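You operate a simulated robot arm through the tools that you are given. There is no shell and no other tool.

You run a simulated robot arm. Do the job below in one go: nothing can be reset, and whatever is moved stays where it is left.

TASK
Join the grey controller to the small gold arc and light it.
Fine: the arc on the long bench; lay the controller in the grey holder by the red bin, green button towards the grey block; teal plug in the end by the minus button, blue plug in the end by the green button, both before the white rail goes on.
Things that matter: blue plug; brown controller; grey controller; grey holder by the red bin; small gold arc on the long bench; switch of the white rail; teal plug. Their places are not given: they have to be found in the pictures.

Only the result counts: the job must be done as asked and must still hold three seconds after the hand-in. Knocking over, shifting, dropping, spilling or breaking anything else fails it.

THE ROBOT
A 6-joint arm with a two-finger gripper, fixed in place. Base frame: the origin is at the foot of the arm, x ahead of it, y to its left, z up. Lengths are in m, angles in degrees, forces in N, time in s.
Its first joint turns from -166.0 to 166.0 degrees. Payload 2.45 kg.
The TCP is the grasp point between the finger pads, 0.02 m short of the fingertips. In the tool frame z runs along the fingers and y along their closing line. Largest opening 0.14 m; the body of the gripper starts 0.168 m behind the TCP.
Orientation is told as [roll, pitch, yaw] about the base's x, y, z axes, in that order, counted from this pose: with the fingers straight down and closing along the base's y, the tool's x points along the base's -x, its y along +y and its z along -z.

THE INTERFACE
- The arm moves only by the tool apply_moves. Its argument "deltas" is text: rows parted by semicolons, each of 7 numbers parted by spaces: the turn, a rotation vector about the base's x, y, z in units of 90 degrees (1.0 is 90 degrees), then the shift along the base's x, y, z in units of 300 mm (1.0 is 300 mm), then the gripper command, from -1 (shut) to 1 (fully open), values between in proportion. In form: ax ay az tx ty tz jaw; .... A call has 1 to 20 rows; each row is the pose to reach, as a shift and turn from the pose commanded when the call began. A call with a number of a shift or a turn outside -1 to 1 is refused whole. Each row takes 0.2 s and may step no farther than 0.05 m and 8.6 degrees from the row before; otherwise, or with a gripper value out of range, the whole call is refused. Where a pose cannot be reached the arm comes as near as it can. A force on the tool above 40 N (or 10 N above the force at the start of the call, whichever is more), or a blocked arm, ends the call early, and 0.2 s more pass. Each finger travels about 0.045 m/s and halts on what it meets, pressing with about 20 N; the grip force reading is that of the motor and also rises with nothing between the fingers. The clock runs only during rows and for 0.2 s after the last one: add rows that repeat a pose to give the fingers time. The reply holds the time, the measured pose of the TCP, the force on the tool along the base axes, the opening and the grip force, in the units named above and with some noise, with the torque about the TCP (base axes, N m) and any sound that the robot's microphone picked up.
- Cameras (640 x 400 px; columns grow to the right, rows downward): "scene" is fixed at [0.0517, -0.4936, 1.512]; the picture's right is [0.36, -0.93, 0.00], its down [-0.46, -0.18, -0.87] and it looks along [0.81, 0.31, -0.50] (base axes); focal length 353 px, centre (320, 200). "wrist" rides on the gripper at [0.078, 0.011, -0.209] in the tool frame; the picture's right is [-0.14, 0.99, 0.00], its down [-0.92, -0.13, -0.37] and it looks along [-0.36, -0.05, 0.93] (tool axes); focal length 280 px, centre (320, 200).
- grab_frame(camera): a new picture of that camera. No time passes.
- pixel_to_xyz(camera, pixels): for up to 12 pixels [column, row] of the newest picture of that camera ("zoom" is the newest enlarged one), the place [x, y, z] in the base frame of the surface seen there, good to about 0.003 m, but the place of the scene camera against the robot may be out by one fixed shift of up to 0.012 m in any direction. No time passes.
- enlarge(camera, box): a new picture of the part [left, top, right, bottom] of that camera's present view, enlarged. No time passes.
- hand_in(): hands the job in; it is judged then, once.

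Unless the task says otherwise, let go and move clear before handing in.

The tools are called as name(argument=value, ...) on one line, values as JSON. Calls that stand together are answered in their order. apply_moves: Moves the arm, as the interface text tells. Its arguments: {"type":"object","properties":{"deltas":{"type":"string"}},"required":["deltas"]} The other tools are called the same way: grab_frame (camera) takes a picture; pixel_to_xyz (camera, pixels) gives the place of the surface under pixels of a picture; enlarge (camera, box) takes an enlarged picture of a part of a camera's view; hand_in () hands the job in.

At the start:

```text
t: 0.0
eef_pos: [0.7614, -0.137, 1.067]
ee_rot: [0.0, 0.0, 0.0]
ft_force: [-0.3, -1.2, 0.1]
torque: [0.01, 0.01, -0.02]
grip_width: 0.14
finger_force: 0.0
```

scene: 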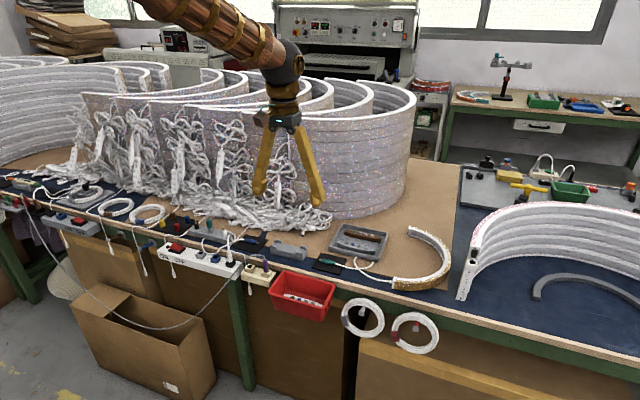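
wrist: 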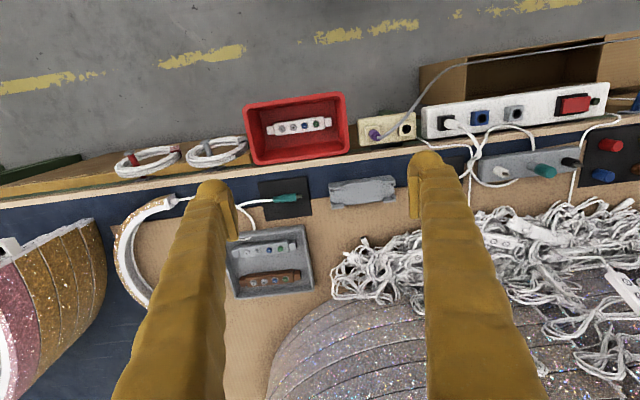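

The wrist picture shows a grey tray (about 265,262) holding a grey and a brown controller, a teal plug near (285,198), and a grey block-like thing at (362,190). I'll enlarge the key areas first.

enlarge(camera="wrist", box=[210, 160, 340, 310])

enlarge(camera="wrist", box=[320, 80, 640, 220])

enlarge(camera="scene", box=[140, 210, 460, 370])

```text
2.67 times, centred on (275, 235) of wrist
```

zoom: 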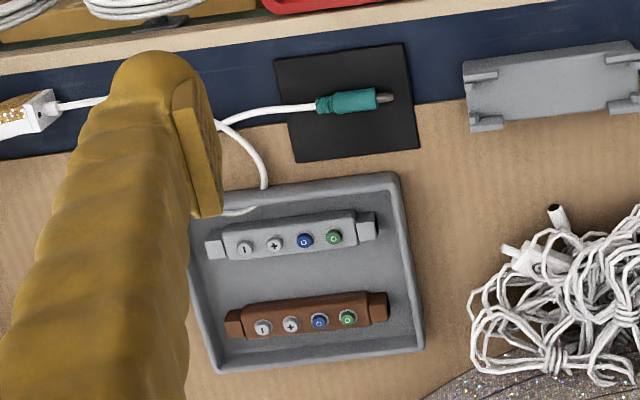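

```text
2.00 times, centred on (480, 150) of wrist
```

zoom: 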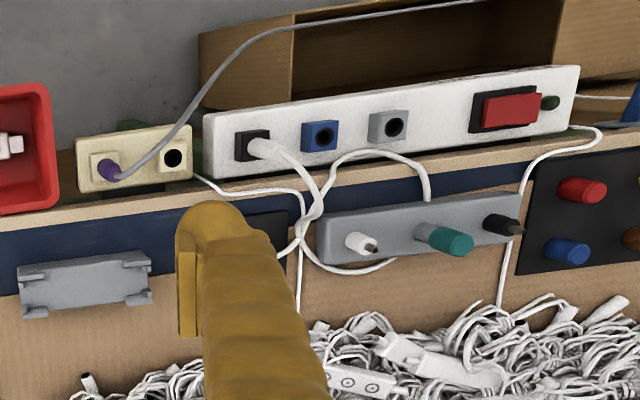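

```text
2.00 times, centred on (300, 290) of scene
```

zoom: 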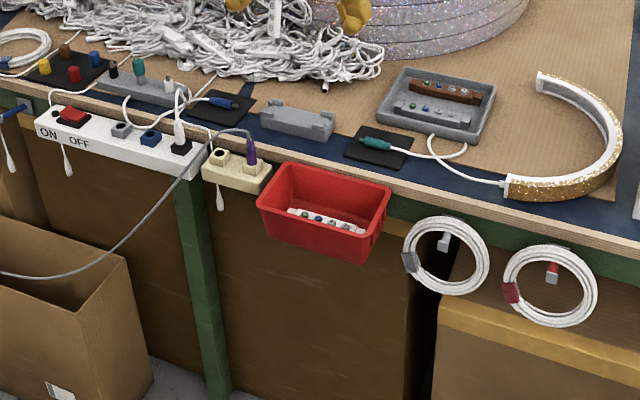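

The holder is the cradle at scene (285,248); the blue plug sits on a mat at scene (258,262→ left mat), the teal plug on the mat at (330,262). I'll look closer and measure.

enlarge(camera="scene", box=[220, 230, 300, 280])

enlarge(camera="scene", box=[150, 230, 250, 292])

enlarge(camera="scene", box=[300, 220, 400, 282])

pixel_to_xyz(camera="wrist", pixels=[[258, 248], [290, 198], [362, 190], [335, 182], [392, 178], [340, 206], [396, 202], [260, 295], [240, 249], [288, 243], [320, 260], [573, 104]])

```text
8.00 times, centred on (260, 255) of scene
```

zoom: 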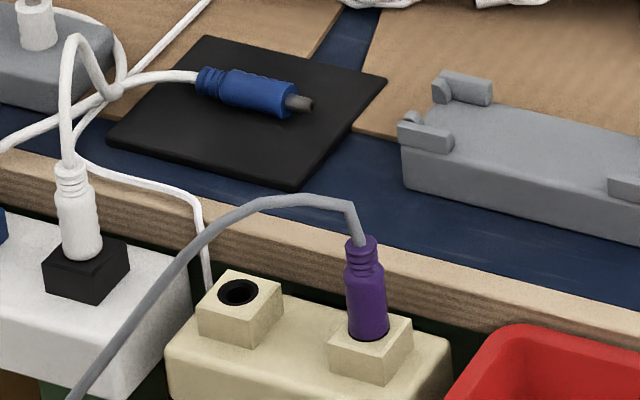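

```text
6.40 times, centred on (200, 261) of scene
```

zoom: 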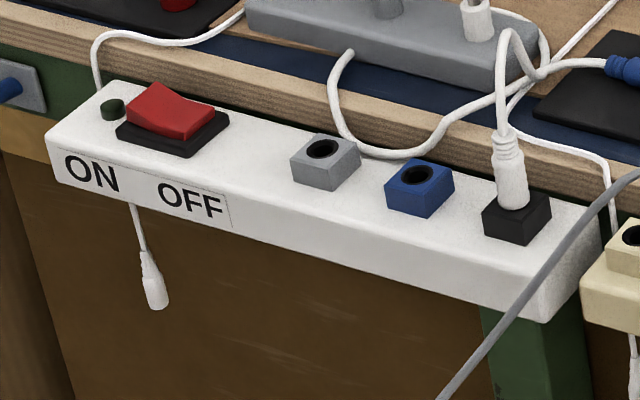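

```text
6.40 times, centred on (350, 251) of scene
```

zoom: 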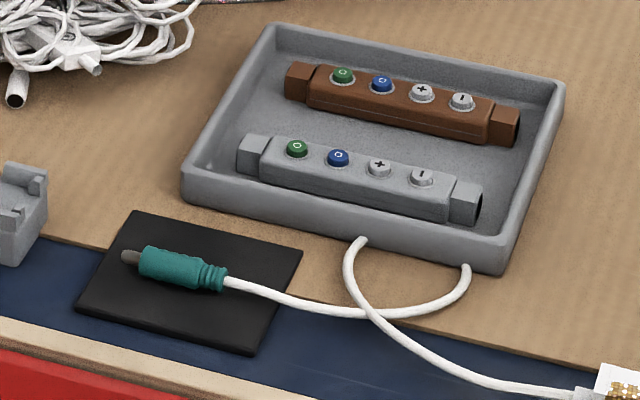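

```text
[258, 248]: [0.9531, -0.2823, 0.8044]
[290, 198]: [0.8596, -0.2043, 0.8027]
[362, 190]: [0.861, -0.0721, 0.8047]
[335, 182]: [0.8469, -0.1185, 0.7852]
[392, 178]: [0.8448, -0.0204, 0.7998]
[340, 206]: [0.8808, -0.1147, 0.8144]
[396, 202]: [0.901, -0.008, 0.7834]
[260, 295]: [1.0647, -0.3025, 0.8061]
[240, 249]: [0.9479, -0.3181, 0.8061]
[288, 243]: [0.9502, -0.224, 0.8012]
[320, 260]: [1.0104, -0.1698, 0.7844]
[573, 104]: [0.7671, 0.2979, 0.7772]
```

The grey controller in the tray already has its green button towards +y (towards the grey plug block), and the rail's rocker looks pressed on OFF. I'll measure obstacles and the socket/rail geometry from the scene camera.

pixel_to_xyz(camera="scene", pixels=[[405, 100], [390, 205], [330, 212], [330, 100], [285, 255], [328, 262], [252, 242], [360, 235], [375, 248], [178, 246], [300, 290], [415, 275]])

pixel_to_xyz(camera="wrist", pixels=[[300, 320], [360, 290], [400, 285], [350, 380], [350, 290], [440, 260], [300, 170], [300, 125], [180, 145], [500, 300], [280, 360], [345, 265]])

```text
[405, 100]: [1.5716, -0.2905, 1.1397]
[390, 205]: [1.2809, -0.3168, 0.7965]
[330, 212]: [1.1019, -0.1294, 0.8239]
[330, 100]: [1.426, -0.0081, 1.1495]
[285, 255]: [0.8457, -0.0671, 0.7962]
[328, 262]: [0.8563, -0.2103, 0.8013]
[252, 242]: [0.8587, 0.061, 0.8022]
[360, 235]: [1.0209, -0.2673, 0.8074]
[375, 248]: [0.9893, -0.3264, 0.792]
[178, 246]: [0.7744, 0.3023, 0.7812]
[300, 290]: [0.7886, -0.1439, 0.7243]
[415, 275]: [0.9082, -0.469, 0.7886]
```

```text
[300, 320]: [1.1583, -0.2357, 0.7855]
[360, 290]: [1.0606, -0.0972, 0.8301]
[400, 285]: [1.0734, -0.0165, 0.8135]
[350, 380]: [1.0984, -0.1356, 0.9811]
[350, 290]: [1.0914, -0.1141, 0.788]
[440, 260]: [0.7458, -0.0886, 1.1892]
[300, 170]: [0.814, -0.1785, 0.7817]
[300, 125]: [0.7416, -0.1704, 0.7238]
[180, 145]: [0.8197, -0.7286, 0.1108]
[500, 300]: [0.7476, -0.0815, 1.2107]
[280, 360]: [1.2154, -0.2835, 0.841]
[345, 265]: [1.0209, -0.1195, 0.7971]
```

The tall rolls begin at x≥1.09, so the space over the tray and holder is free. I'll lower the arm a bit for a closer look at holder, plugs and tray.

apply_moves(deltas="0 0 0 0.026 -0.022 -0.09 1; 0 0 0 0.052 -0.044 -0.18 1; 0 0 0 0.078 -0.066 -0.27 1; 0 0 0 0.104 -0.088 -0.36 1; 0 0 0 0.13 -0.11 -0.45 1")

grab_frame(camera="wrist")

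```text
t: 1.2
eef_pos: [0.7994, -0.1692, 0.9321]
ee_rot: [0.0, -0.1, 0.1]
ft_force: [0.6, 0.7, 0.5]
torque: [0.0, 0.04, -0.01]
grip_width: 0.1401
finger_force: 0.2
```

```text
taken
```

wrist: 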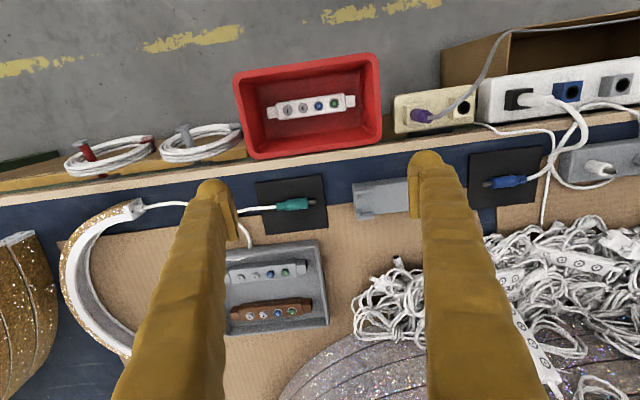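

The bin holds a white controller decoy at (310,105). Holder is at (380,200), partly hidden by a finger; I'll shift to centre it and enlarge.

apply_moves(deltas="0 0 0 0 0.11 -0.03 1; 0 0 0 0 0.22 -0.06 1; 0 0 0 0 0.34 -0.1 1")

enlarge(camera="wrist", box=[220, 150, 420, 275])

grab_frame(camera="wrist")

```text
t: 2.0
eef_pos: [0.8005, -0.0671, 0.903]
ee_rot: [-0.1, 0.0, 0.0]
ft_force: [0.3, -0.9, -0.1]
torque: [0.01, 0.0, -0.01]
grip_width: 0.1401
finger_force: 0.1
```

```text
3.20 times, centred on (320, 212) of wrist
```

zoom: 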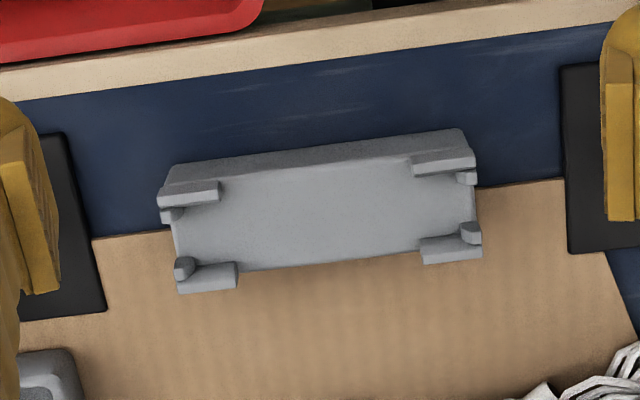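

```text
taken
```

wrist: 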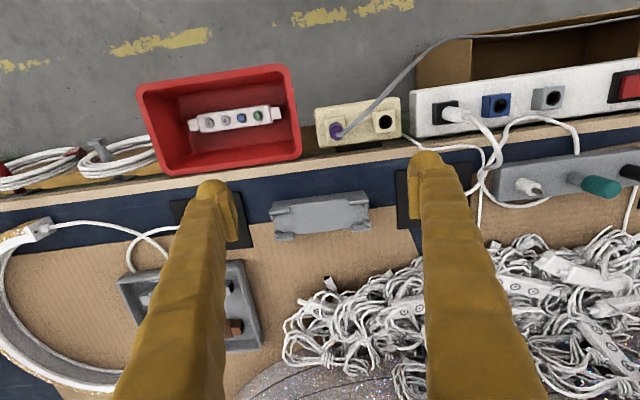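

The holder shows clearly in the zoom: four corner clips with end nubs. I'll measure its clips, inner floor and the mats.

pixel_to_xyz(camera="zoom", pixels=[[190, 190], [218, 190], [170, 214], [184, 268], [210, 276], [236, 276], [440, 162], [468, 177], [470, 232], [450, 248], [320, 200], [480, 250]])

pixel_to_xyz(camera="zoom", pixels=[[240, 230], [400, 220], [320, 150], [320, 275], [165, 192], [180, 292], [470, 160], [482, 256], [320, 178], [320, 250], [300, 310], [320, 110]])

```text
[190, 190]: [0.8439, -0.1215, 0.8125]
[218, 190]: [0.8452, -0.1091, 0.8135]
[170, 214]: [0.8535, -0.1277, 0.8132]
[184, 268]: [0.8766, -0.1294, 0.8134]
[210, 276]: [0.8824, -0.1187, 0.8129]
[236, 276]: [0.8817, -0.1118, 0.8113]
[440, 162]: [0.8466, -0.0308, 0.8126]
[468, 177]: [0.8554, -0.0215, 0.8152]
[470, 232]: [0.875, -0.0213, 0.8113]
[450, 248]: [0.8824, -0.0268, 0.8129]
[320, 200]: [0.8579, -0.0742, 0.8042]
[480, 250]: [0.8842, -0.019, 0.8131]
```

```text
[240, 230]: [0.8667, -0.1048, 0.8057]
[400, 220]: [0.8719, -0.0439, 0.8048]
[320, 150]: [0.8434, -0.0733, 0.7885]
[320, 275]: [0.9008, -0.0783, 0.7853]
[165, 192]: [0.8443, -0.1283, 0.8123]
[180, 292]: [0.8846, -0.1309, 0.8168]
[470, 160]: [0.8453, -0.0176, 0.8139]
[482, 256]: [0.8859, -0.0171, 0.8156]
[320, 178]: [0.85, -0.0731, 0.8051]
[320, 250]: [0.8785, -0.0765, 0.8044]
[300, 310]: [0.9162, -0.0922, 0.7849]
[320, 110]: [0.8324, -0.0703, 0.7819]
```

Holder: floor z≈0.8045, clip tops ≈0.8125, y from −0.129 to −0.017, aligned with y. Now I'll go look at the tray and its controllers.

apply_moves(deltas="0 0 0 0.02 -0.14 0.03 1; 0 0 0 0.04 -0.28 0.03 1; 0 0 0 0.06 -0.42 0.03 1; 0 0 0 0.08 -0.56 0.03 1; 0 0 0 0.1 -0.67 0.03 1")

grab_frame(camera="wrist")

enlarge(camera="wrist", box=[220, 190, 420, 315])

```text
t: 3.2
eef_pos: [0.8305, -0.2684, 0.9113]
ee_rot: [-0.1, 0.0, -0.1]
ft_force: [0.5, -0.3, 0.1]
torque: [0.01, 0.01, -0.03]
grip_width: 0.1399
finger_force: 0.1
```

```text
taken
```

wrist: 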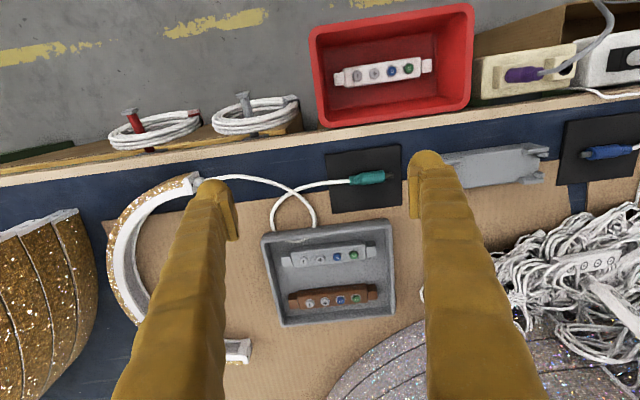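

```text
3.20 times, centred on (320, 252) of wrist
```

zoom: 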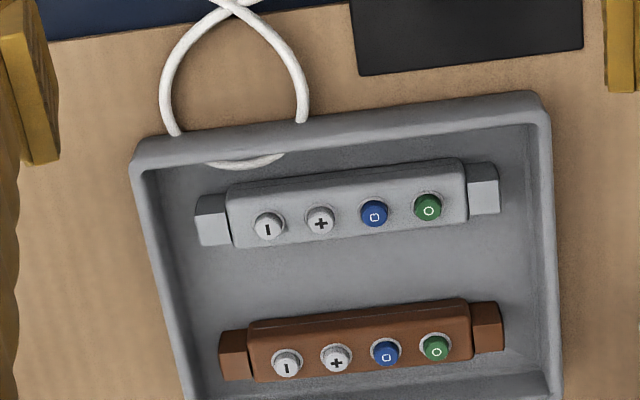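

The tray's controllers are clear in the zoom: grey at (350,205), brown at (360,340). I'll measure the grey one's body, sockets, tray walls.

pixel_to_xyz(camera="zoom", pixels=[[230, 190], [235, 245], [465, 165], [467, 215], [345, 185], [345, 225], [212, 215], [197, 220], [483, 182], [497, 185], [345, 260], [345, 158]])

pixel_to_xyz(camera="zoom", pixels=[[345, 112], [345, 130], [145, 160], [545, 120], [350, 325], [350, 300], [350, 375], [268, 225], [428, 205], [400, 195], [295, 190], [555, 250]])

```text
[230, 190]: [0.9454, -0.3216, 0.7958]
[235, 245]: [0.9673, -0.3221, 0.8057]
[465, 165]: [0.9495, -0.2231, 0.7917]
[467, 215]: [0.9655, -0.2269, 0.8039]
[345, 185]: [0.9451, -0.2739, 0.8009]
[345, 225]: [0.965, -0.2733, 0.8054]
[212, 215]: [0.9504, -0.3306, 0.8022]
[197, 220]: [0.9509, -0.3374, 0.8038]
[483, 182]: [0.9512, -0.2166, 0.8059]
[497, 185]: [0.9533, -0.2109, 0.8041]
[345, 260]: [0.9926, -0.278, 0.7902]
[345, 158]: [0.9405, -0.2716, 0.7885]
```

```text
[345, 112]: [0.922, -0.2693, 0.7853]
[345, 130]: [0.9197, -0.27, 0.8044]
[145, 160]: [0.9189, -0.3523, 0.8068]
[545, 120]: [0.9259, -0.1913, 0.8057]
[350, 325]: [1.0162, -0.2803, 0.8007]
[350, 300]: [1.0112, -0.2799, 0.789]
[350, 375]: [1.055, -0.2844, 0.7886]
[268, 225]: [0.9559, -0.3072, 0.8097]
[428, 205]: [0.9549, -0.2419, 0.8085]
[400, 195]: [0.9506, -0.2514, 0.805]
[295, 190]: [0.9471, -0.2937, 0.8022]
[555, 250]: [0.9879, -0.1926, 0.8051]
```

Controller body top z≈0.805, front face x≈0.945, tray floor ≈0.789. The gap between the tray's near wall and the controller is tight, so I'll profile that column more finely.

pixel_to_xyz(camera="zoom", pixels=[[345, 120], [345, 125], [345, 130], [345, 134], [345, 138], [345, 142], [345, 146], [345, 150], [345, 154], [345, 162], [345, 166], [345, 170]])

pixel_to_xyz(camera="zoom", pixels=[[345, 174], [345, 178], [345, 182], [345, 190], [345, 200], [345, 210], [345, 220], [345, 228], [345, 232], [345, 236], [345, 240], [345, 245]])

enlarge(camera="wrist", box=[290, 215, 350, 252])

```text
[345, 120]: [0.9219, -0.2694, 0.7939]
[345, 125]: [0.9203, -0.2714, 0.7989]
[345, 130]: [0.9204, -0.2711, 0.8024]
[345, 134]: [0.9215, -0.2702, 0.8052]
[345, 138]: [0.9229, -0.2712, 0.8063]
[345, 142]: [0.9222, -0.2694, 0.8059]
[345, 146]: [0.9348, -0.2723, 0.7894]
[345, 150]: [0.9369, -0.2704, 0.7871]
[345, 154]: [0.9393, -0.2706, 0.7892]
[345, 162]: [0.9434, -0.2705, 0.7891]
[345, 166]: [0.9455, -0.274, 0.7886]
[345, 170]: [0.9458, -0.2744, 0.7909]
```

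```text
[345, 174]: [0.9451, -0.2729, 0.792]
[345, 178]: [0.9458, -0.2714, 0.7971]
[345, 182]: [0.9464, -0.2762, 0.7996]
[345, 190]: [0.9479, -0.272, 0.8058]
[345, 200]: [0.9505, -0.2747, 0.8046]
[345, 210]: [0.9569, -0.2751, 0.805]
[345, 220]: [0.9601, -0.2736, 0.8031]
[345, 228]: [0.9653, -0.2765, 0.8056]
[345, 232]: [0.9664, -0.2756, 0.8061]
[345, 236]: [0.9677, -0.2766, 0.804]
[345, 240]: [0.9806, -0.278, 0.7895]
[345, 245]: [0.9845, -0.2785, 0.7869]
```

```text
10.67 times, centred on (320, 234) of wrist
```

zoom: 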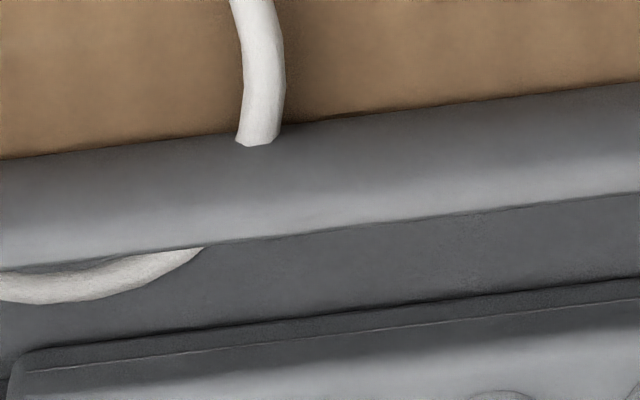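

Rim inner edge ≈0.9255, controller from x≈0.9455 to 0.968 (centre ≈0.957, y≈−0.273). I'll turn the tool 90° about z so the fingers close along x, set the opening to about 0.03, and hover over the grey controller.

apply_moves(deltas="0 0 0.0909 0.0385 -0.0014 0 0.8; 0 0 0.1818 0.077 -0.0028 0 0.6; 0 0 0.2727 0.1155 -0.0042 0 0.4; 0 0 0.3636 0.154 -0.0056 0 0.2; 0 0 0.4545 0.1925 -0.007 0 0; 0 0 0.5454 0.231 -0.0084 0 -0.2; 0 0 0.6363 0.2695 -0.0098 0 -0.4; 0 0 0.7272 0.308 -0.0112 0 -0.571; 0 0 0.8181 0.3465 -0.0126 0 -0.571; 0 0 0.909 0.385 -0.014 0 -0.571; 0 0 1.0 0.4233 -0.0153 0 -0.571; 0 0 1.0 0.4233 -0.0153 0 -0.571")

grab_frame(camera="wrist")

grab_frame(camera="scene")

```text
t: 5.8
eef_pos: [0.9579, -0.2734, 0.9127]
ee_rot: [0.0, 0.1, 90.1]
ft_force: [-0.3, -0.6, 0.0]
torque: [-0.01, 0.01, 0.01]
grip_width: 0.0299
finger_force: 0.0
```

```text
taken
```

wrist: 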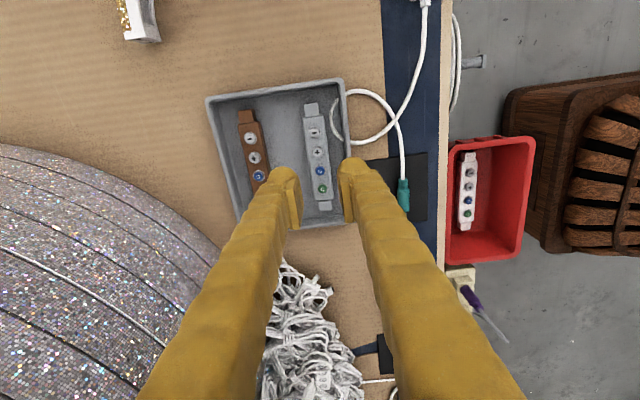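

```text
taken
```

scene: 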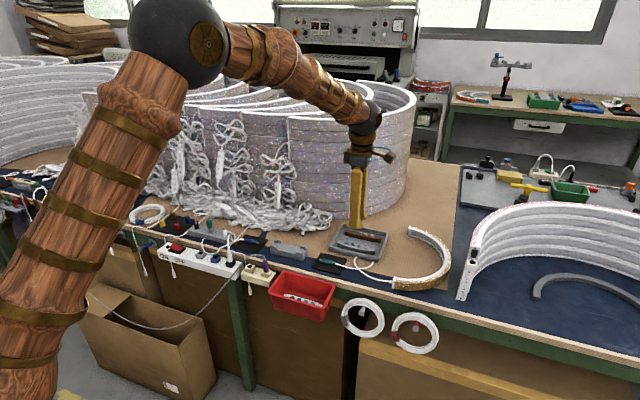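

The arm reached the hover (0.958,−0.273,0.913) fine. From this side the camera looks straight along the gap; I'll enlarge to re-measure wall and controller sides.

enlarge(camera="wrist", box=[200, 70, 400, 195])

pixel_to_xyz(camera="zoom", pixels=[[336, 150], [345, 150], [425, 150], [430, 150], [440, 150], [450, 150], [460, 150], [465, 150], [470, 150], [475, 150], [480, 150], [330, 150]])

```text
3.20 times, centred on (300, 132) of wrist
```

zoom: 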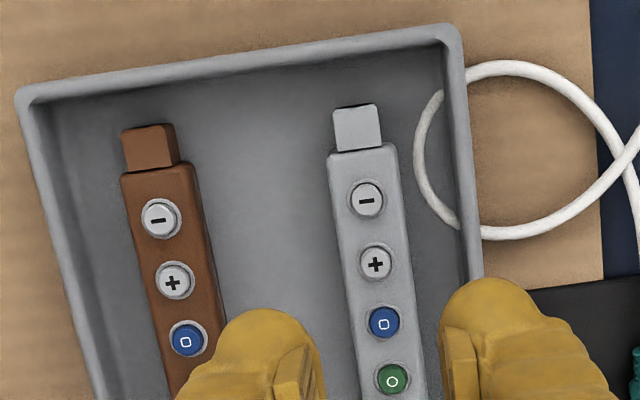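

```text
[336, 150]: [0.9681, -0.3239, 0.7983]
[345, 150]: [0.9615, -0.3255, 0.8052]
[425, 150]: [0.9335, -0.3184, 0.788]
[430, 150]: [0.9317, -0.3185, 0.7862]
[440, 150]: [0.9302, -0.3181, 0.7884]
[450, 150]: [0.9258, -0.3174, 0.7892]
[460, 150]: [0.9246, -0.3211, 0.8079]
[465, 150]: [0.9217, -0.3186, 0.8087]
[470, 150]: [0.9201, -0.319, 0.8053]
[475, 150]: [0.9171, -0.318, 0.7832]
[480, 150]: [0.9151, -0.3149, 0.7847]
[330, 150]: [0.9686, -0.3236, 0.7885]
```

pixel_to_xyz(camera="zoom", pixels=[[336, 180], [395, 180], [402, 190], [342, 230], [404, 230], [349, 290], [410, 290], [353, 340], [416, 340], [380, 235], [470, 225], [476, 260]])

pixel_to_xyz(camera="zoom", pixels=[[330, 160], [360, 148], [393, 143], [358, 125], [333, 108], [378, 103], [380, 145], [334, 150], [365, 200], [375, 262], [384, 322], [392, 380]])

```text
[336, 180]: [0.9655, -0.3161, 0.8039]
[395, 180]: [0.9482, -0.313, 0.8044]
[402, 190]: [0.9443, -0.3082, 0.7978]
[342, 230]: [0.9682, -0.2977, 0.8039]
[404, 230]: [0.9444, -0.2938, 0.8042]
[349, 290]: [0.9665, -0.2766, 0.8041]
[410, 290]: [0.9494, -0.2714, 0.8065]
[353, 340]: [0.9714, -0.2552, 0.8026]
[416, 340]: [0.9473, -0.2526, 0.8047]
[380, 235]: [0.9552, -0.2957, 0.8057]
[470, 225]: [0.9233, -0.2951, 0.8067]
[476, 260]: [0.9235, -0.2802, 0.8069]
```

```text
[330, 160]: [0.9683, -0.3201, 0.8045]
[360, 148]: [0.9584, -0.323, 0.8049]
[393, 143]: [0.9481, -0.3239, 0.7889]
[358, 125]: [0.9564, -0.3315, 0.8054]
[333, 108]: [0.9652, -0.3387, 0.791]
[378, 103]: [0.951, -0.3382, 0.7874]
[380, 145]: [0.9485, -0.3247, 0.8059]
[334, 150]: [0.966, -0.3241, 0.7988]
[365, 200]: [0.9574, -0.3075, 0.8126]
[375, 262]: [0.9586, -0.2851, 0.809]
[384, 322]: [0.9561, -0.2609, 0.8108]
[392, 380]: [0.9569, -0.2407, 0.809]
```

Front finger would sit between wall (0.9255) and controller face (0.945) with about 3 mm either side at TCP x 0.9574. I'll go down to TCP z≈0.812, not closing yet.

apply_moves(deltas="0 0 0 0 0 -0.1 -0.571; 0 0 0 0 0 -0.2 -0.571; 0 0 0 0 0 -0.26 -0.571; 0 0 0 0 0 -0.29 -0.571; 0 0 0 0 0 -0.31 -0.571; 0 0 0 0 0 -0.325 -0.571")

grab_frame(camera="wrist")

```text
t: 7.0
eef_pos: [0.9578, -0.2752, 0.8224]
ee_rot: [-0.4, 0.1, 90.0]
ft_force: [0.5, -0.5, -0.3]
torque: [-0.02, -0.01, 0.0]
grip_width: 0.0299
finger_force: 0.0
stopped in row 6: the force on the tool passed its limit at 49 N (the readings are from after the stop); the commanded pose is now the measured one
```

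```text
taken
```

wrist: 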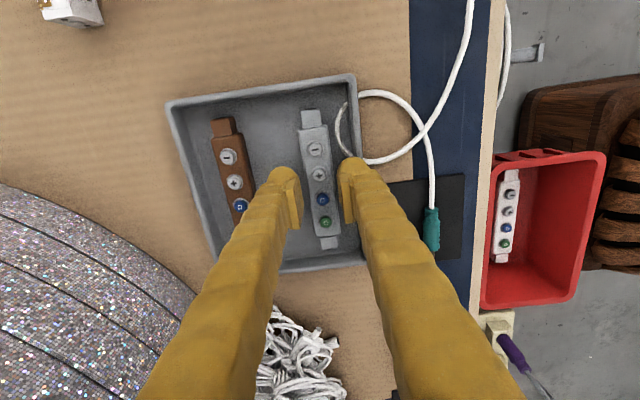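

The descent stopped at 49 N with fingertips about at rim height (z≈0.803), so one finger has met the rim or the controller. I'll enlarge to see which.

enlarge(camera="wrist", box=[270, 140, 390, 215])

enlarge(camera="scene", box=[300, 200, 420, 275])

```text
5.33 times, centred on (330, 178) of wrist
```

zoom: 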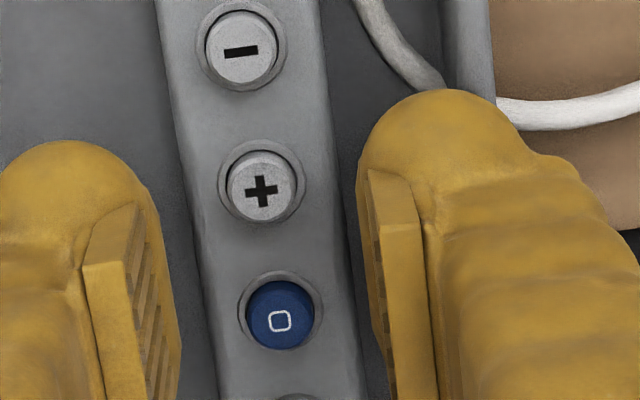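

```text
5.33 times, centred on (360, 238) of scene
```

zoom: 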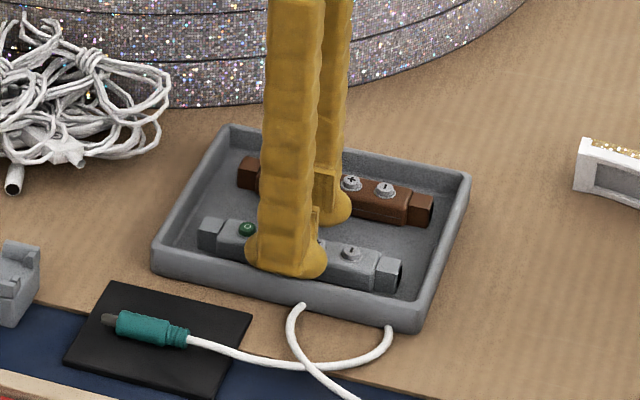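

The near finger (right in the wrist view) seems to overlap the tray's near wall. I'll measure the finger's actual outline against the wall.

pixel_to_xyz(camera="wrist", pixels=[[338, 170], [342, 162], [350, 158], [356, 159], [362, 162], [368, 166], [371, 170], [345, 175], [355, 170], [365, 172], [350, 157], [376, 178]])

pixel_to_xyz(camera="wrist", pixels=[[297, 190], [292, 172], [284, 166], [276, 170], [270, 178], [299, 200], [280, 172], [341, 180], [345, 210], [294, 210], [357, 150], [352, 130]])

```text
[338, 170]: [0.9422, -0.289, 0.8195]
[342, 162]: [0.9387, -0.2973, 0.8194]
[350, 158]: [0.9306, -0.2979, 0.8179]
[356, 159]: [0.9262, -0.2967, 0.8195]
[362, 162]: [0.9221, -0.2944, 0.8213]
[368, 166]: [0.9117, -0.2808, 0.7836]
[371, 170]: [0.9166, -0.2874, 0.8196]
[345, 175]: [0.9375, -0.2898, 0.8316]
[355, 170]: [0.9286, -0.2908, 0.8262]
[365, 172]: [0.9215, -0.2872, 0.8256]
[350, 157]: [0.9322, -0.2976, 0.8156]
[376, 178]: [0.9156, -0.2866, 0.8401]
```

```text
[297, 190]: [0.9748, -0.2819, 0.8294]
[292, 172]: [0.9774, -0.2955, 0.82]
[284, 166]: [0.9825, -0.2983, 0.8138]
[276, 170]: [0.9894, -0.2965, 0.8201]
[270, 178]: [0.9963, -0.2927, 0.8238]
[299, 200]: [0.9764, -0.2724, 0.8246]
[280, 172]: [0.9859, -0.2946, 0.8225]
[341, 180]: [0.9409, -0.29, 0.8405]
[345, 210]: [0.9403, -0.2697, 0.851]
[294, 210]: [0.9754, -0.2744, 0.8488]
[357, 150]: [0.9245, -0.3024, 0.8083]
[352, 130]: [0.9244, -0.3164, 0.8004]
```

The drawn finger spans about 25 mm in x (0.942 to 0.917), reaching over the wall. I'll press down gently by 2 mm and read the torque to learn where the contact is.

apply_moves(deltas="0 0 0 0 0 -0.0033 -0.571; 0 0 0 0 0 -0.0067 -0.571")

```text
t: 7.6
eef_pos: [0.9593, -0.2742, 0.8214]
ee_rot: [-0.3, 0.0, 90.0]
ft_force: [1.6, -0.2, 3.3]
torque: [0.01, 0.11, 0.03]
grip_width: 0.0296
finger_force: 0.0
```

Fz 3.3 N with torque y +0.11 puts the contact at about 33 mm towards the base from the TCP – the tray's near wall. I'll press slightly more to confirm, since this decides how I approach.

apply_moves(deltas="0 0 0 0 0 -0.0033 -0.571; 0 0 0 0 0 -0.005 -0.571")

```text
t: 8.2
eef_pos: [0.9597, -0.2738, 0.8215]
ee_rot: [-0.3, 0.1, 90.0]
ft_force: [2.3, -2.2, 6.9]
torque: [0.01, 0.19, 0.04]
grip_width: 0.0286
finger_force: 0.1
```

The contact is at the near wall's inner edge (x≈0.928), only just overlapping. I'll lift, straighten, and shift the front finger about 1.5–2 mm towards the controller with a slightly wider opening.

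apply_moves(deltas="0.003 0 0 0 0.003 0.03 -0.54; 0.004 0 0 0.01 0.005 0.05 -0.514; 0.004 0 0 0.0107 0.005 0.05 -0.514; 0.004 0 0 0.0107 0.005 0.05 -0.514")

enlarge(camera="wrist", box=[270, 140, 390, 215])

```text
t: 9.2
eef_pos: [0.9617, -0.2726, 0.8346]
ee_rot: [-0.3, -0.3, 90.0]
ft_force: [0.8, 0.0, -0.6]
torque: [-0.02, 0.01, 0.02]
grip_width: 0.0338
finger_force: 0.1
```

```text
5.33 times, centred on (330, 178) of wrist
```

zoom: 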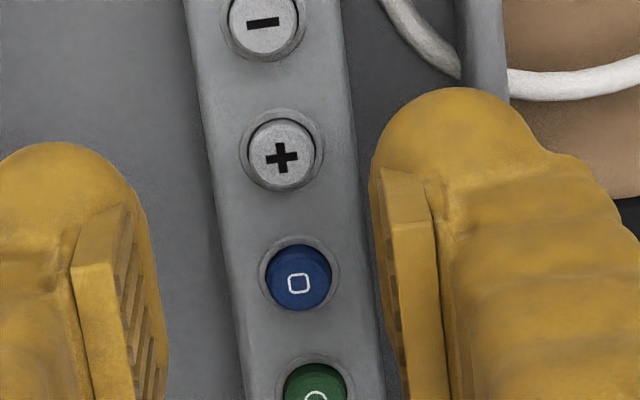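

Now lower slowly again with the shifted placement.

apply_moves(deltas="0 0 0 0 0 -0.02 -0.514; 0 0 0 0 0 -0.035 -0.514; 0 0 0 0 0 -0.042 -0.514; 0 0 0 0 0 -0.049 -0.514; 0 0 0 0 0 -0.056 -0.514")

```text
t: 10.4
eef_pos: [0.9625, -0.2733, 0.8194]
ee_rot: [-0.4, -0.3, 90.0]
ft_force: [2.3, 0.2, 2.9]
torque: [-0.02, 0.07, 0.02]
grip_width: 0.0331
finger_force: 0.1
```

The fingertip is now below rim height (tips ≈0.799) with only light forces, sliding along the wall. I'll continue down a few millimetres.

apply_moves(deltas="0 0 0 0.002 0 -0.007 -0.514; 0 0 0 0.003 0 -0.014 -0.514; 0 0 0 0.003 0 -0.018 -0.514")

enlarge(camera="wrist", box=[270, 140, 390, 215])

enlarge(camera="scene", box=[300, 200, 420, 275])

```text
t: 11.2
eef_pos: [0.9633, -0.2725, 0.8163]
ee_rot: [-0.5, -0.1, 90.0]
ft_force: [0.7, -2.6, 39.1]
torque: [-0.59, 1.45, 0.12]
grip_width: 0.0351
finger_force: 1.0
```

```text
5.33 times, centred on (330, 178) of wrist
```

zoom: 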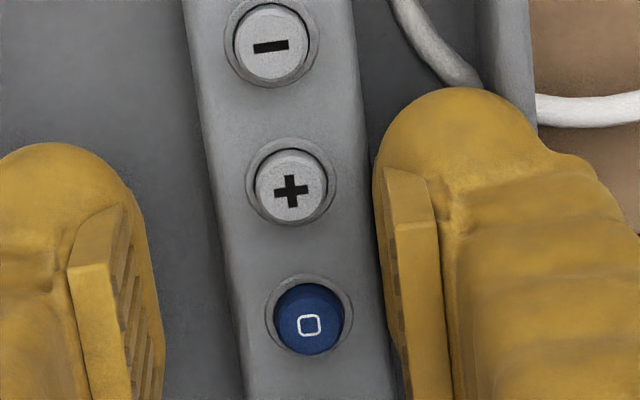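

```text
5.33 times, centred on (360, 238) of scene
```

zoom: 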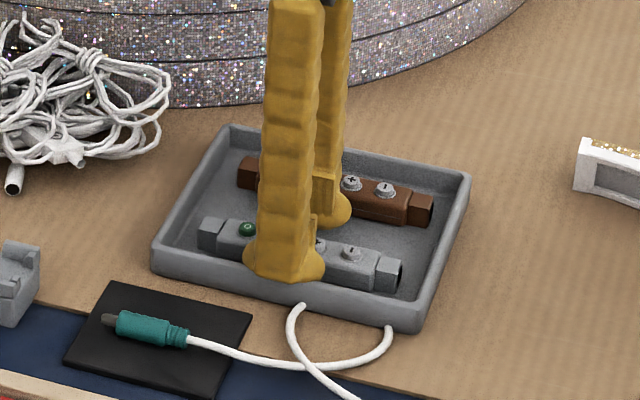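

The force (39 N, lever −37 mm) shows the thicker upper part of the finger now rests on the wall; tips are ≈0.797, about 8 mm below the controller's top, which is enough. I'll ease up 3 mm and close.

apply_moves(deltas="0 0 0 0 0 0.005 -0.514; 0 0 0 0 0 0.01 -0.514; 0 0 0 0 0 0.01 -0.7; 0 0 0 0 0 0.01 -1; 0 0 0 0 0 0.01 -1; 0 0 0 0 0 0.01 -1")

enlarge(camera="wrist", box=[270, 140, 390, 215])

enlarge(camera="scene", box=[300, 200, 420, 275])

```text
t: 12.4
eef_pos: [0.9644, -0.2725, 0.8223]
ee_rot: [-0.6, -0.2, 90.0]
ft_force: [-11.0, 1.7, 41.6]
torque: [-0.02, 0.42, 0.05]
grip_width: 0.0081
finger_force: 18.9
stopped in row 5: the force on the tool passed its limit at 57 N (the readings are from after the stop); the commanded pose is now the measured one
```

```text
5.33 times, centred on (330, 178) of wrist
```

zoom: 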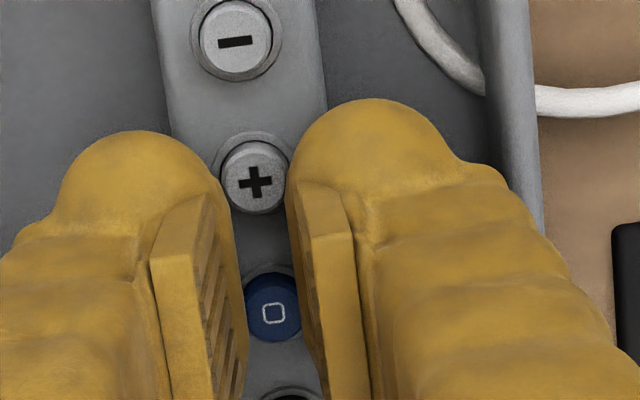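

```text
5.33 times, centred on (360, 238) of scene
```

zoom: 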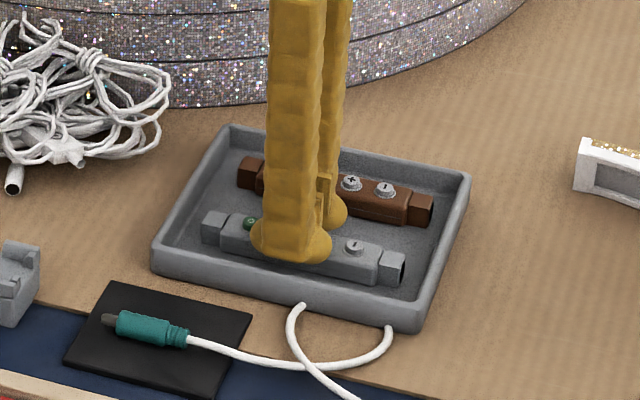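

The fingers slipped up over the controller's rounded top edge (opening 0.008) and now press on it. I'll ease up, open again and lift clear to re-plan.

apply_moves(deltas="0 0 0 0 0 0.01 -0.88; 0 0 0 0 0 0.02 -0.7; 0 0 0 0 0 0.05 -0.5; 0 0 0 0 0 0.1 -0.4; 0 0 0 0 0 0.2 -0.4; 0 0 0 0 0 0.3 -0.4; 0 0 0 0 0 0.3 -0.4")

grab_frame(camera="wrist")

enlarge(camera="wrist", box=[200, 70, 400, 195])

```text
t: 14.0
eef_pos: [0.9637, -0.2717, 0.9089]
ee_rot: [-0.4, -0.3, 90.0]
ft_force: [-0.2, 0.7, 0.4]
torque: [-0.02, -0.02, -0.01]
grip_width: 0.0422
finger_force: 0.1
```

```text
taken
```

wrist: 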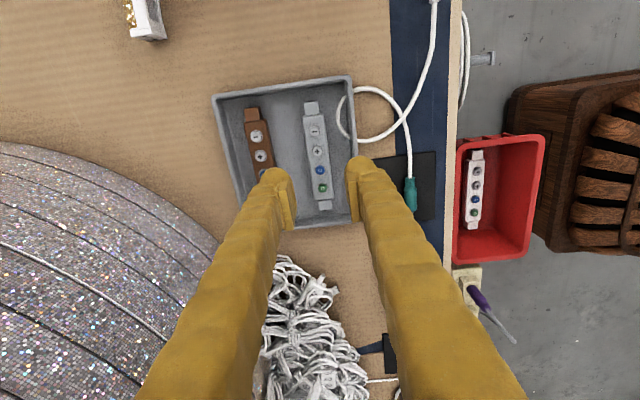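

```text
3.20 times, centred on (300, 132) of wrist
```

zoom: 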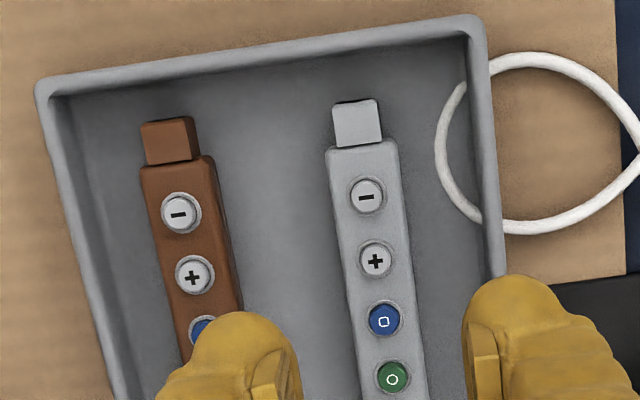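

The controller is intact and has slid towards +x, leaving more room at the near wall. Measuring anew.

pixel_to_xyz(camera="zoom", pixels=[[332, 180], [338, 230], [345, 290], [352, 340], [396, 160], [399, 180], [404, 220], [408, 250], [412, 290], [417, 330], [420, 350], [484, 220]])

pixel_to_xyz(camera="zoom", pixels=[[367, 197], [375, 260], [384, 321], [392, 379], [465, 100], [474, 150], [478, 180], [488, 250], [340, 145], [356, 122], [375, 100], [335, 105]])

```text
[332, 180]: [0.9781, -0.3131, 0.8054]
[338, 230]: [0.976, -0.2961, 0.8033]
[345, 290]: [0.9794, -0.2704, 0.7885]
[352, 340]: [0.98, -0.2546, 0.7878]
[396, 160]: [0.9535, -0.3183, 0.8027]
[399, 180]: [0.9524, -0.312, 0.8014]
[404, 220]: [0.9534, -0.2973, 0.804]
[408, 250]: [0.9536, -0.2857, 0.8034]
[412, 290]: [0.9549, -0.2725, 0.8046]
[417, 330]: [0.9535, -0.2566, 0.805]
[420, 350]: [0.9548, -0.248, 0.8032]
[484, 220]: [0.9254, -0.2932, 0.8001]
```

```text
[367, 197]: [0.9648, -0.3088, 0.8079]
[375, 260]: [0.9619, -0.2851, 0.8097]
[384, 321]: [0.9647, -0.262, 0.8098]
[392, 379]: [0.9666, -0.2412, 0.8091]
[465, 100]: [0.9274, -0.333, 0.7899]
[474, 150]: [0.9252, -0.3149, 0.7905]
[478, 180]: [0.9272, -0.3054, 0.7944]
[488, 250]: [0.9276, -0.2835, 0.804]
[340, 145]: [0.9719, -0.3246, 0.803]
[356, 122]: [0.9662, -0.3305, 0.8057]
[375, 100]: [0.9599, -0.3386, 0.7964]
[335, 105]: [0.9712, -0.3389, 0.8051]
```

Controller now at x 0.953–0.9755, centre ≈0.9645, y≈−0.274; the near gap is ≈26 mm. I'll straighten the tool, set opening 0.028 and line up at x≈0.9655 before descending deeper this time.

apply_moves(deltas="0.0044 0.0022 0 0.004 -0.006 0 -0.6; 0.0044 0.0022 0 0.004 -0.006 -0.1 -0.6; 0.0044 0.0022 0 0.004 -0.006 -0.15 -0.6; 0.0044 0.0022 0 0.004 -0.006 -0.2 -0.6; 0.0044 0.0022 0 0.004 -0.006 -0.2 -0.6")

pixel_to_xyz(camera="wrist", pixels=[[262, 130], [268, 145], [273, 160]])

enlarge(camera="wrist", box=[220, 100, 400, 212])

```text
t: 15.2
eef_pos: [0.9642, -0.2731, 0.8471]
ee_rot: [-0.3, -0.6, 90.0]
ft_force: [0.1, 0.1, -1.1]
torque: [0.0, 0.02, 0.01]
grip_width: 0.0278
finger_force: 0.0
```

```text
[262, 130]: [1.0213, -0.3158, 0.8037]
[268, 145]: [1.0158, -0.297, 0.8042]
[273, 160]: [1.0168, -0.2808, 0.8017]
```

```text
3.56 times, centred on (310, 156) of wrist
```

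zoom: 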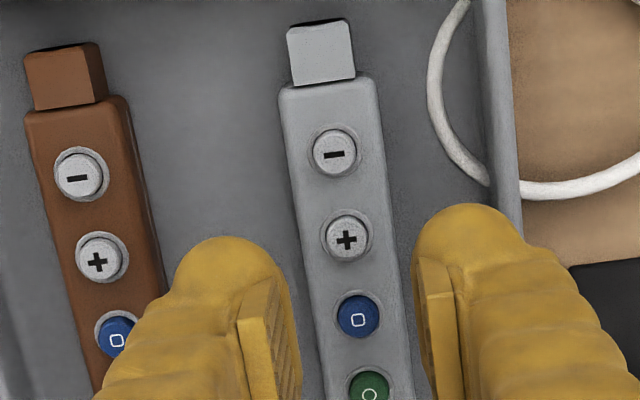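

Tilt readings show small errors (base-x +0.6°, base-y −0.3°); I'll correct these and descend in small steps to TCP z≈0.813.

apply_moves(deltas="-0.007 0.0035 0 0.0043 -0.003 -0.03 -0.6; -0.007 0.0035 0 0.0043 -0.003 -0.06 -0.6; -0.007 0.0035 0 0.0043 -0.003 -0.085 -0.6; -0.007 0.0035 0 0.0043 -0.003 -0.095 -0.6; -0.007 0.0035 0 0.0043 -0.003 -0.105 -0.6; -0.007 0.0035 0 0.0043 -0.003 -0.112 -0.6")

enlarge(camera="wrist", box=[220, 120, 400, 232])

```text
t: 16.6
eef_pos: [0.9659, -0.2763, 0.8148]
ee_rot: [0.0, -0.1, 90.0]
ft_force: [-0.3, 0.5, 0.5]
torque: [0.02, -0.01, -0.03]
grip_width: 0.0279
finger_force: 0.0
```

```text
3.56 times, centred on (310, 176) of wrist
```

zoom: 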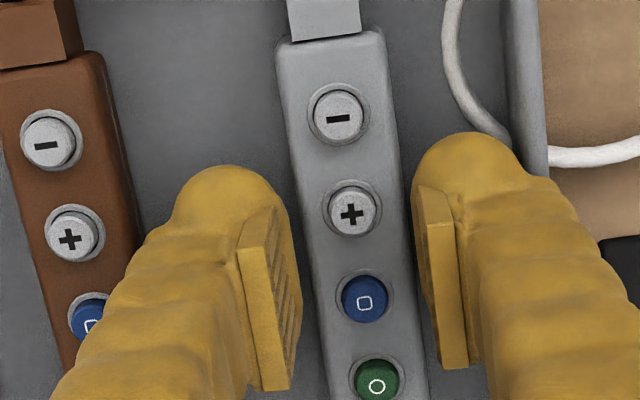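

No contact at z≈0.815, orientation is now true. I'll lower about 3 mm more and then close.

apply_moves(deltas="0 0 0 0 0 -0.005 -0.6; 0 0 0 0 0 -0.01 -0.6; 0 0 0 0 0 -0.01 -0.6")

```text
t: 17.4
eef_pos: [0.9662, -0.2754, 0.8103]
ee_rot: [0.1, 0.0, 90.0]
ft_force: [0.7, 0.1, -0.4]
torque: [-0.01, 0.01, -0.01]
grip_width: 0.0281
finger_force: 0.0
```

Still free at z≈0.811. Closing on the controller now.

apply_moves(deltas="0 0 0 0 0 0 -0.64; 0 0 0 0 0 0 -0.68; 0 0 0 0 0 0 -0.75; 0 0 0 0 0 0 -1; 0 0 0 0 0 0 -1")

enlarge(camera="wrist", box=[220, 120, 400, 232])

```text
t: 18.6
eef_pos: [0.9653, -0.2752, 0.8126]
ee_rot: [0.1, 0.0, 90.0]
ft_force: [-0.1, -0.2, -0.2]
torque: [0.02, -0.01, 0.04]
grip_width: 0.0239
finger_force: 20.2
```

```text
3.56 times, centred on (310, 176) of wrist
```

zoom: 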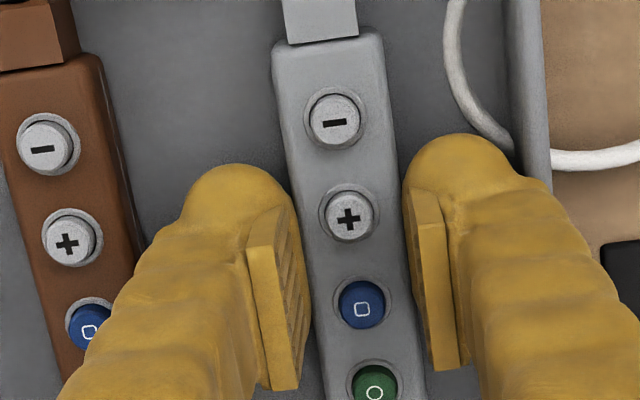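

Gripped: opening holds at 0.0239 with 20 N. Lifting straight up slowly.

apply_moves(deltas="0 0 0 0 0 0.02 -1; 0 0 0 0 0 0.06 -1; 0 0 0 0 0 0.12 -1; 0 0 0 0 0 0.2 -1; 0 0 0 0 0 0.28 -1; 0 0 0 0 0 0.28 -1")

grab_frame(camera="wrist")

enlarge(camera="scene", box=[290, 190, 410, 265])

```text
t: 20.0
eef_pos: [0.9656, -0.2757, 0.8963]
ee_rot: [0.1, 0.0, 90.0]
ft_force: [0.0, 0.0, 0.3]
torque: [0.01, 0.04, 0.02]
grip_width: 0.0001
finger_force: 20.0
```

```text
taken
```

wrist: 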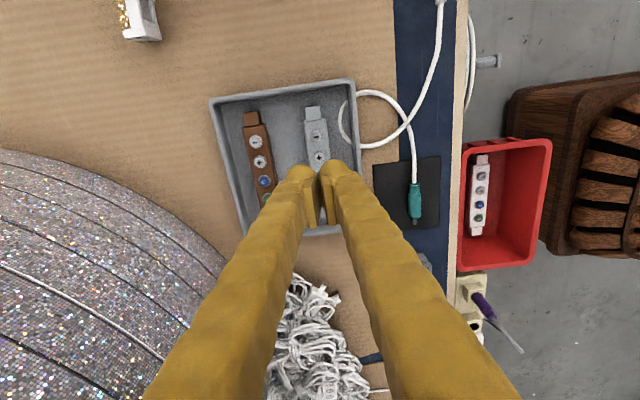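

```text
5.33 times, centred on (350, 228) of scene
```

zoom: 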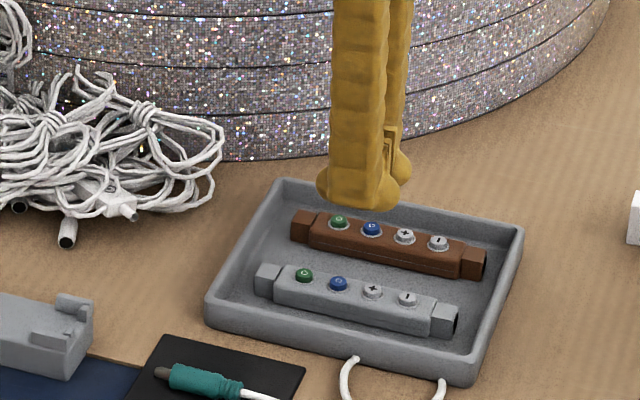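

The controller slipped out and stayed in the tray (opening now 0). I'll study its cross-section closely before trying again.

enlarge(camera="scene", box=[334, 236, 382, 266])

enlarge(camera="wrist", box=[280, 90, 360, 140])

pixel_to_xyz(camera="zoom", pixels=[[190, 300], [200, 300], [210, 300], [220, 300], [230, 300], [240, 300], [360, 300], [370, 300], [380, 300], [390, 300], [400, 300], [410, 300]])

```text
13.33 times, centred on (358, 251) of scene
```

zoom: 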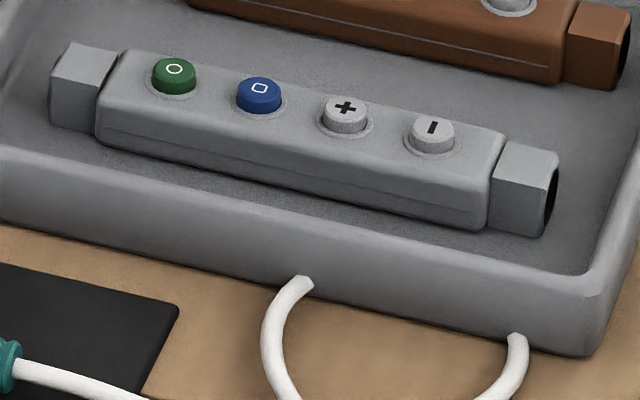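

```text
8.00 times, centred on (320, 115) of wrist
```

zoom: 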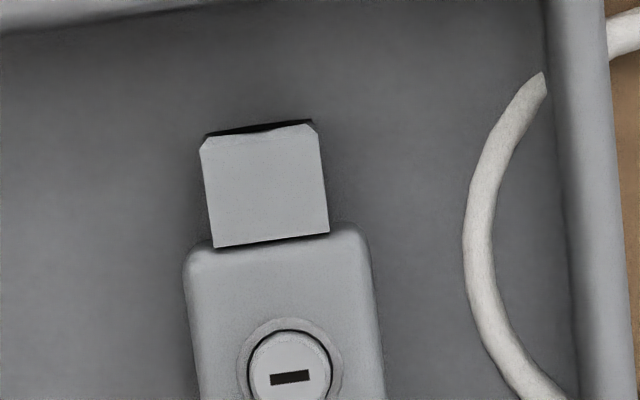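

```text
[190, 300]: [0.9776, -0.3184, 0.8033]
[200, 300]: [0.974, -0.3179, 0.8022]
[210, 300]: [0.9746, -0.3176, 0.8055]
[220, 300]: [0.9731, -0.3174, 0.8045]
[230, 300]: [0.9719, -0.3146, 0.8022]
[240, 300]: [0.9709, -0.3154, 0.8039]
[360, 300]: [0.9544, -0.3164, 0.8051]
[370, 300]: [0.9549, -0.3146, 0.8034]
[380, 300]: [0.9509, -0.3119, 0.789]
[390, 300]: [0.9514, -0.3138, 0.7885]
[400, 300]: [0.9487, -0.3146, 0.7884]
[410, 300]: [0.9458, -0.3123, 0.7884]
```

The controller's sides are vertical, about 24 mm apart, so the grip should have held unless the rounded tips gave poor contact. I'll look at the fingertip shape closely.

enlarge(camera="scene", box=[334, 186, 384, 236])

enlarge(camera="wrist", box=[270, 140, 390, 240])

```text
8.00 times, centred on (359, 211) of scene
```

zoom: 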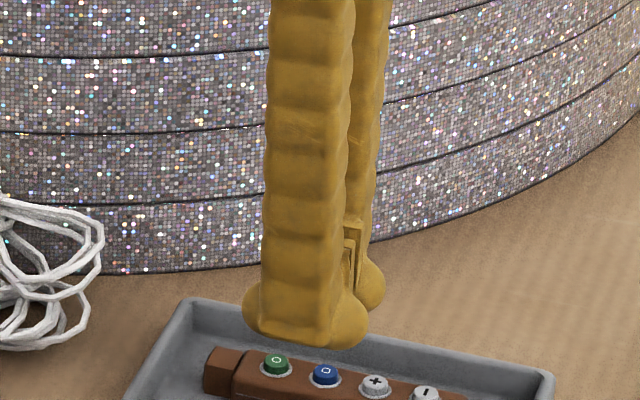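

```text
4.00 times, centred on (330, 190) of wrist
```

zoom: 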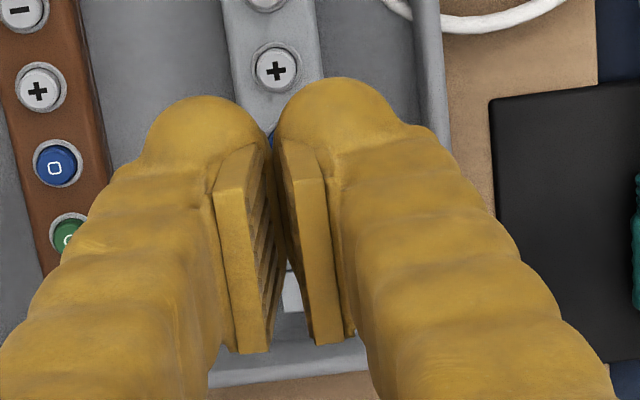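

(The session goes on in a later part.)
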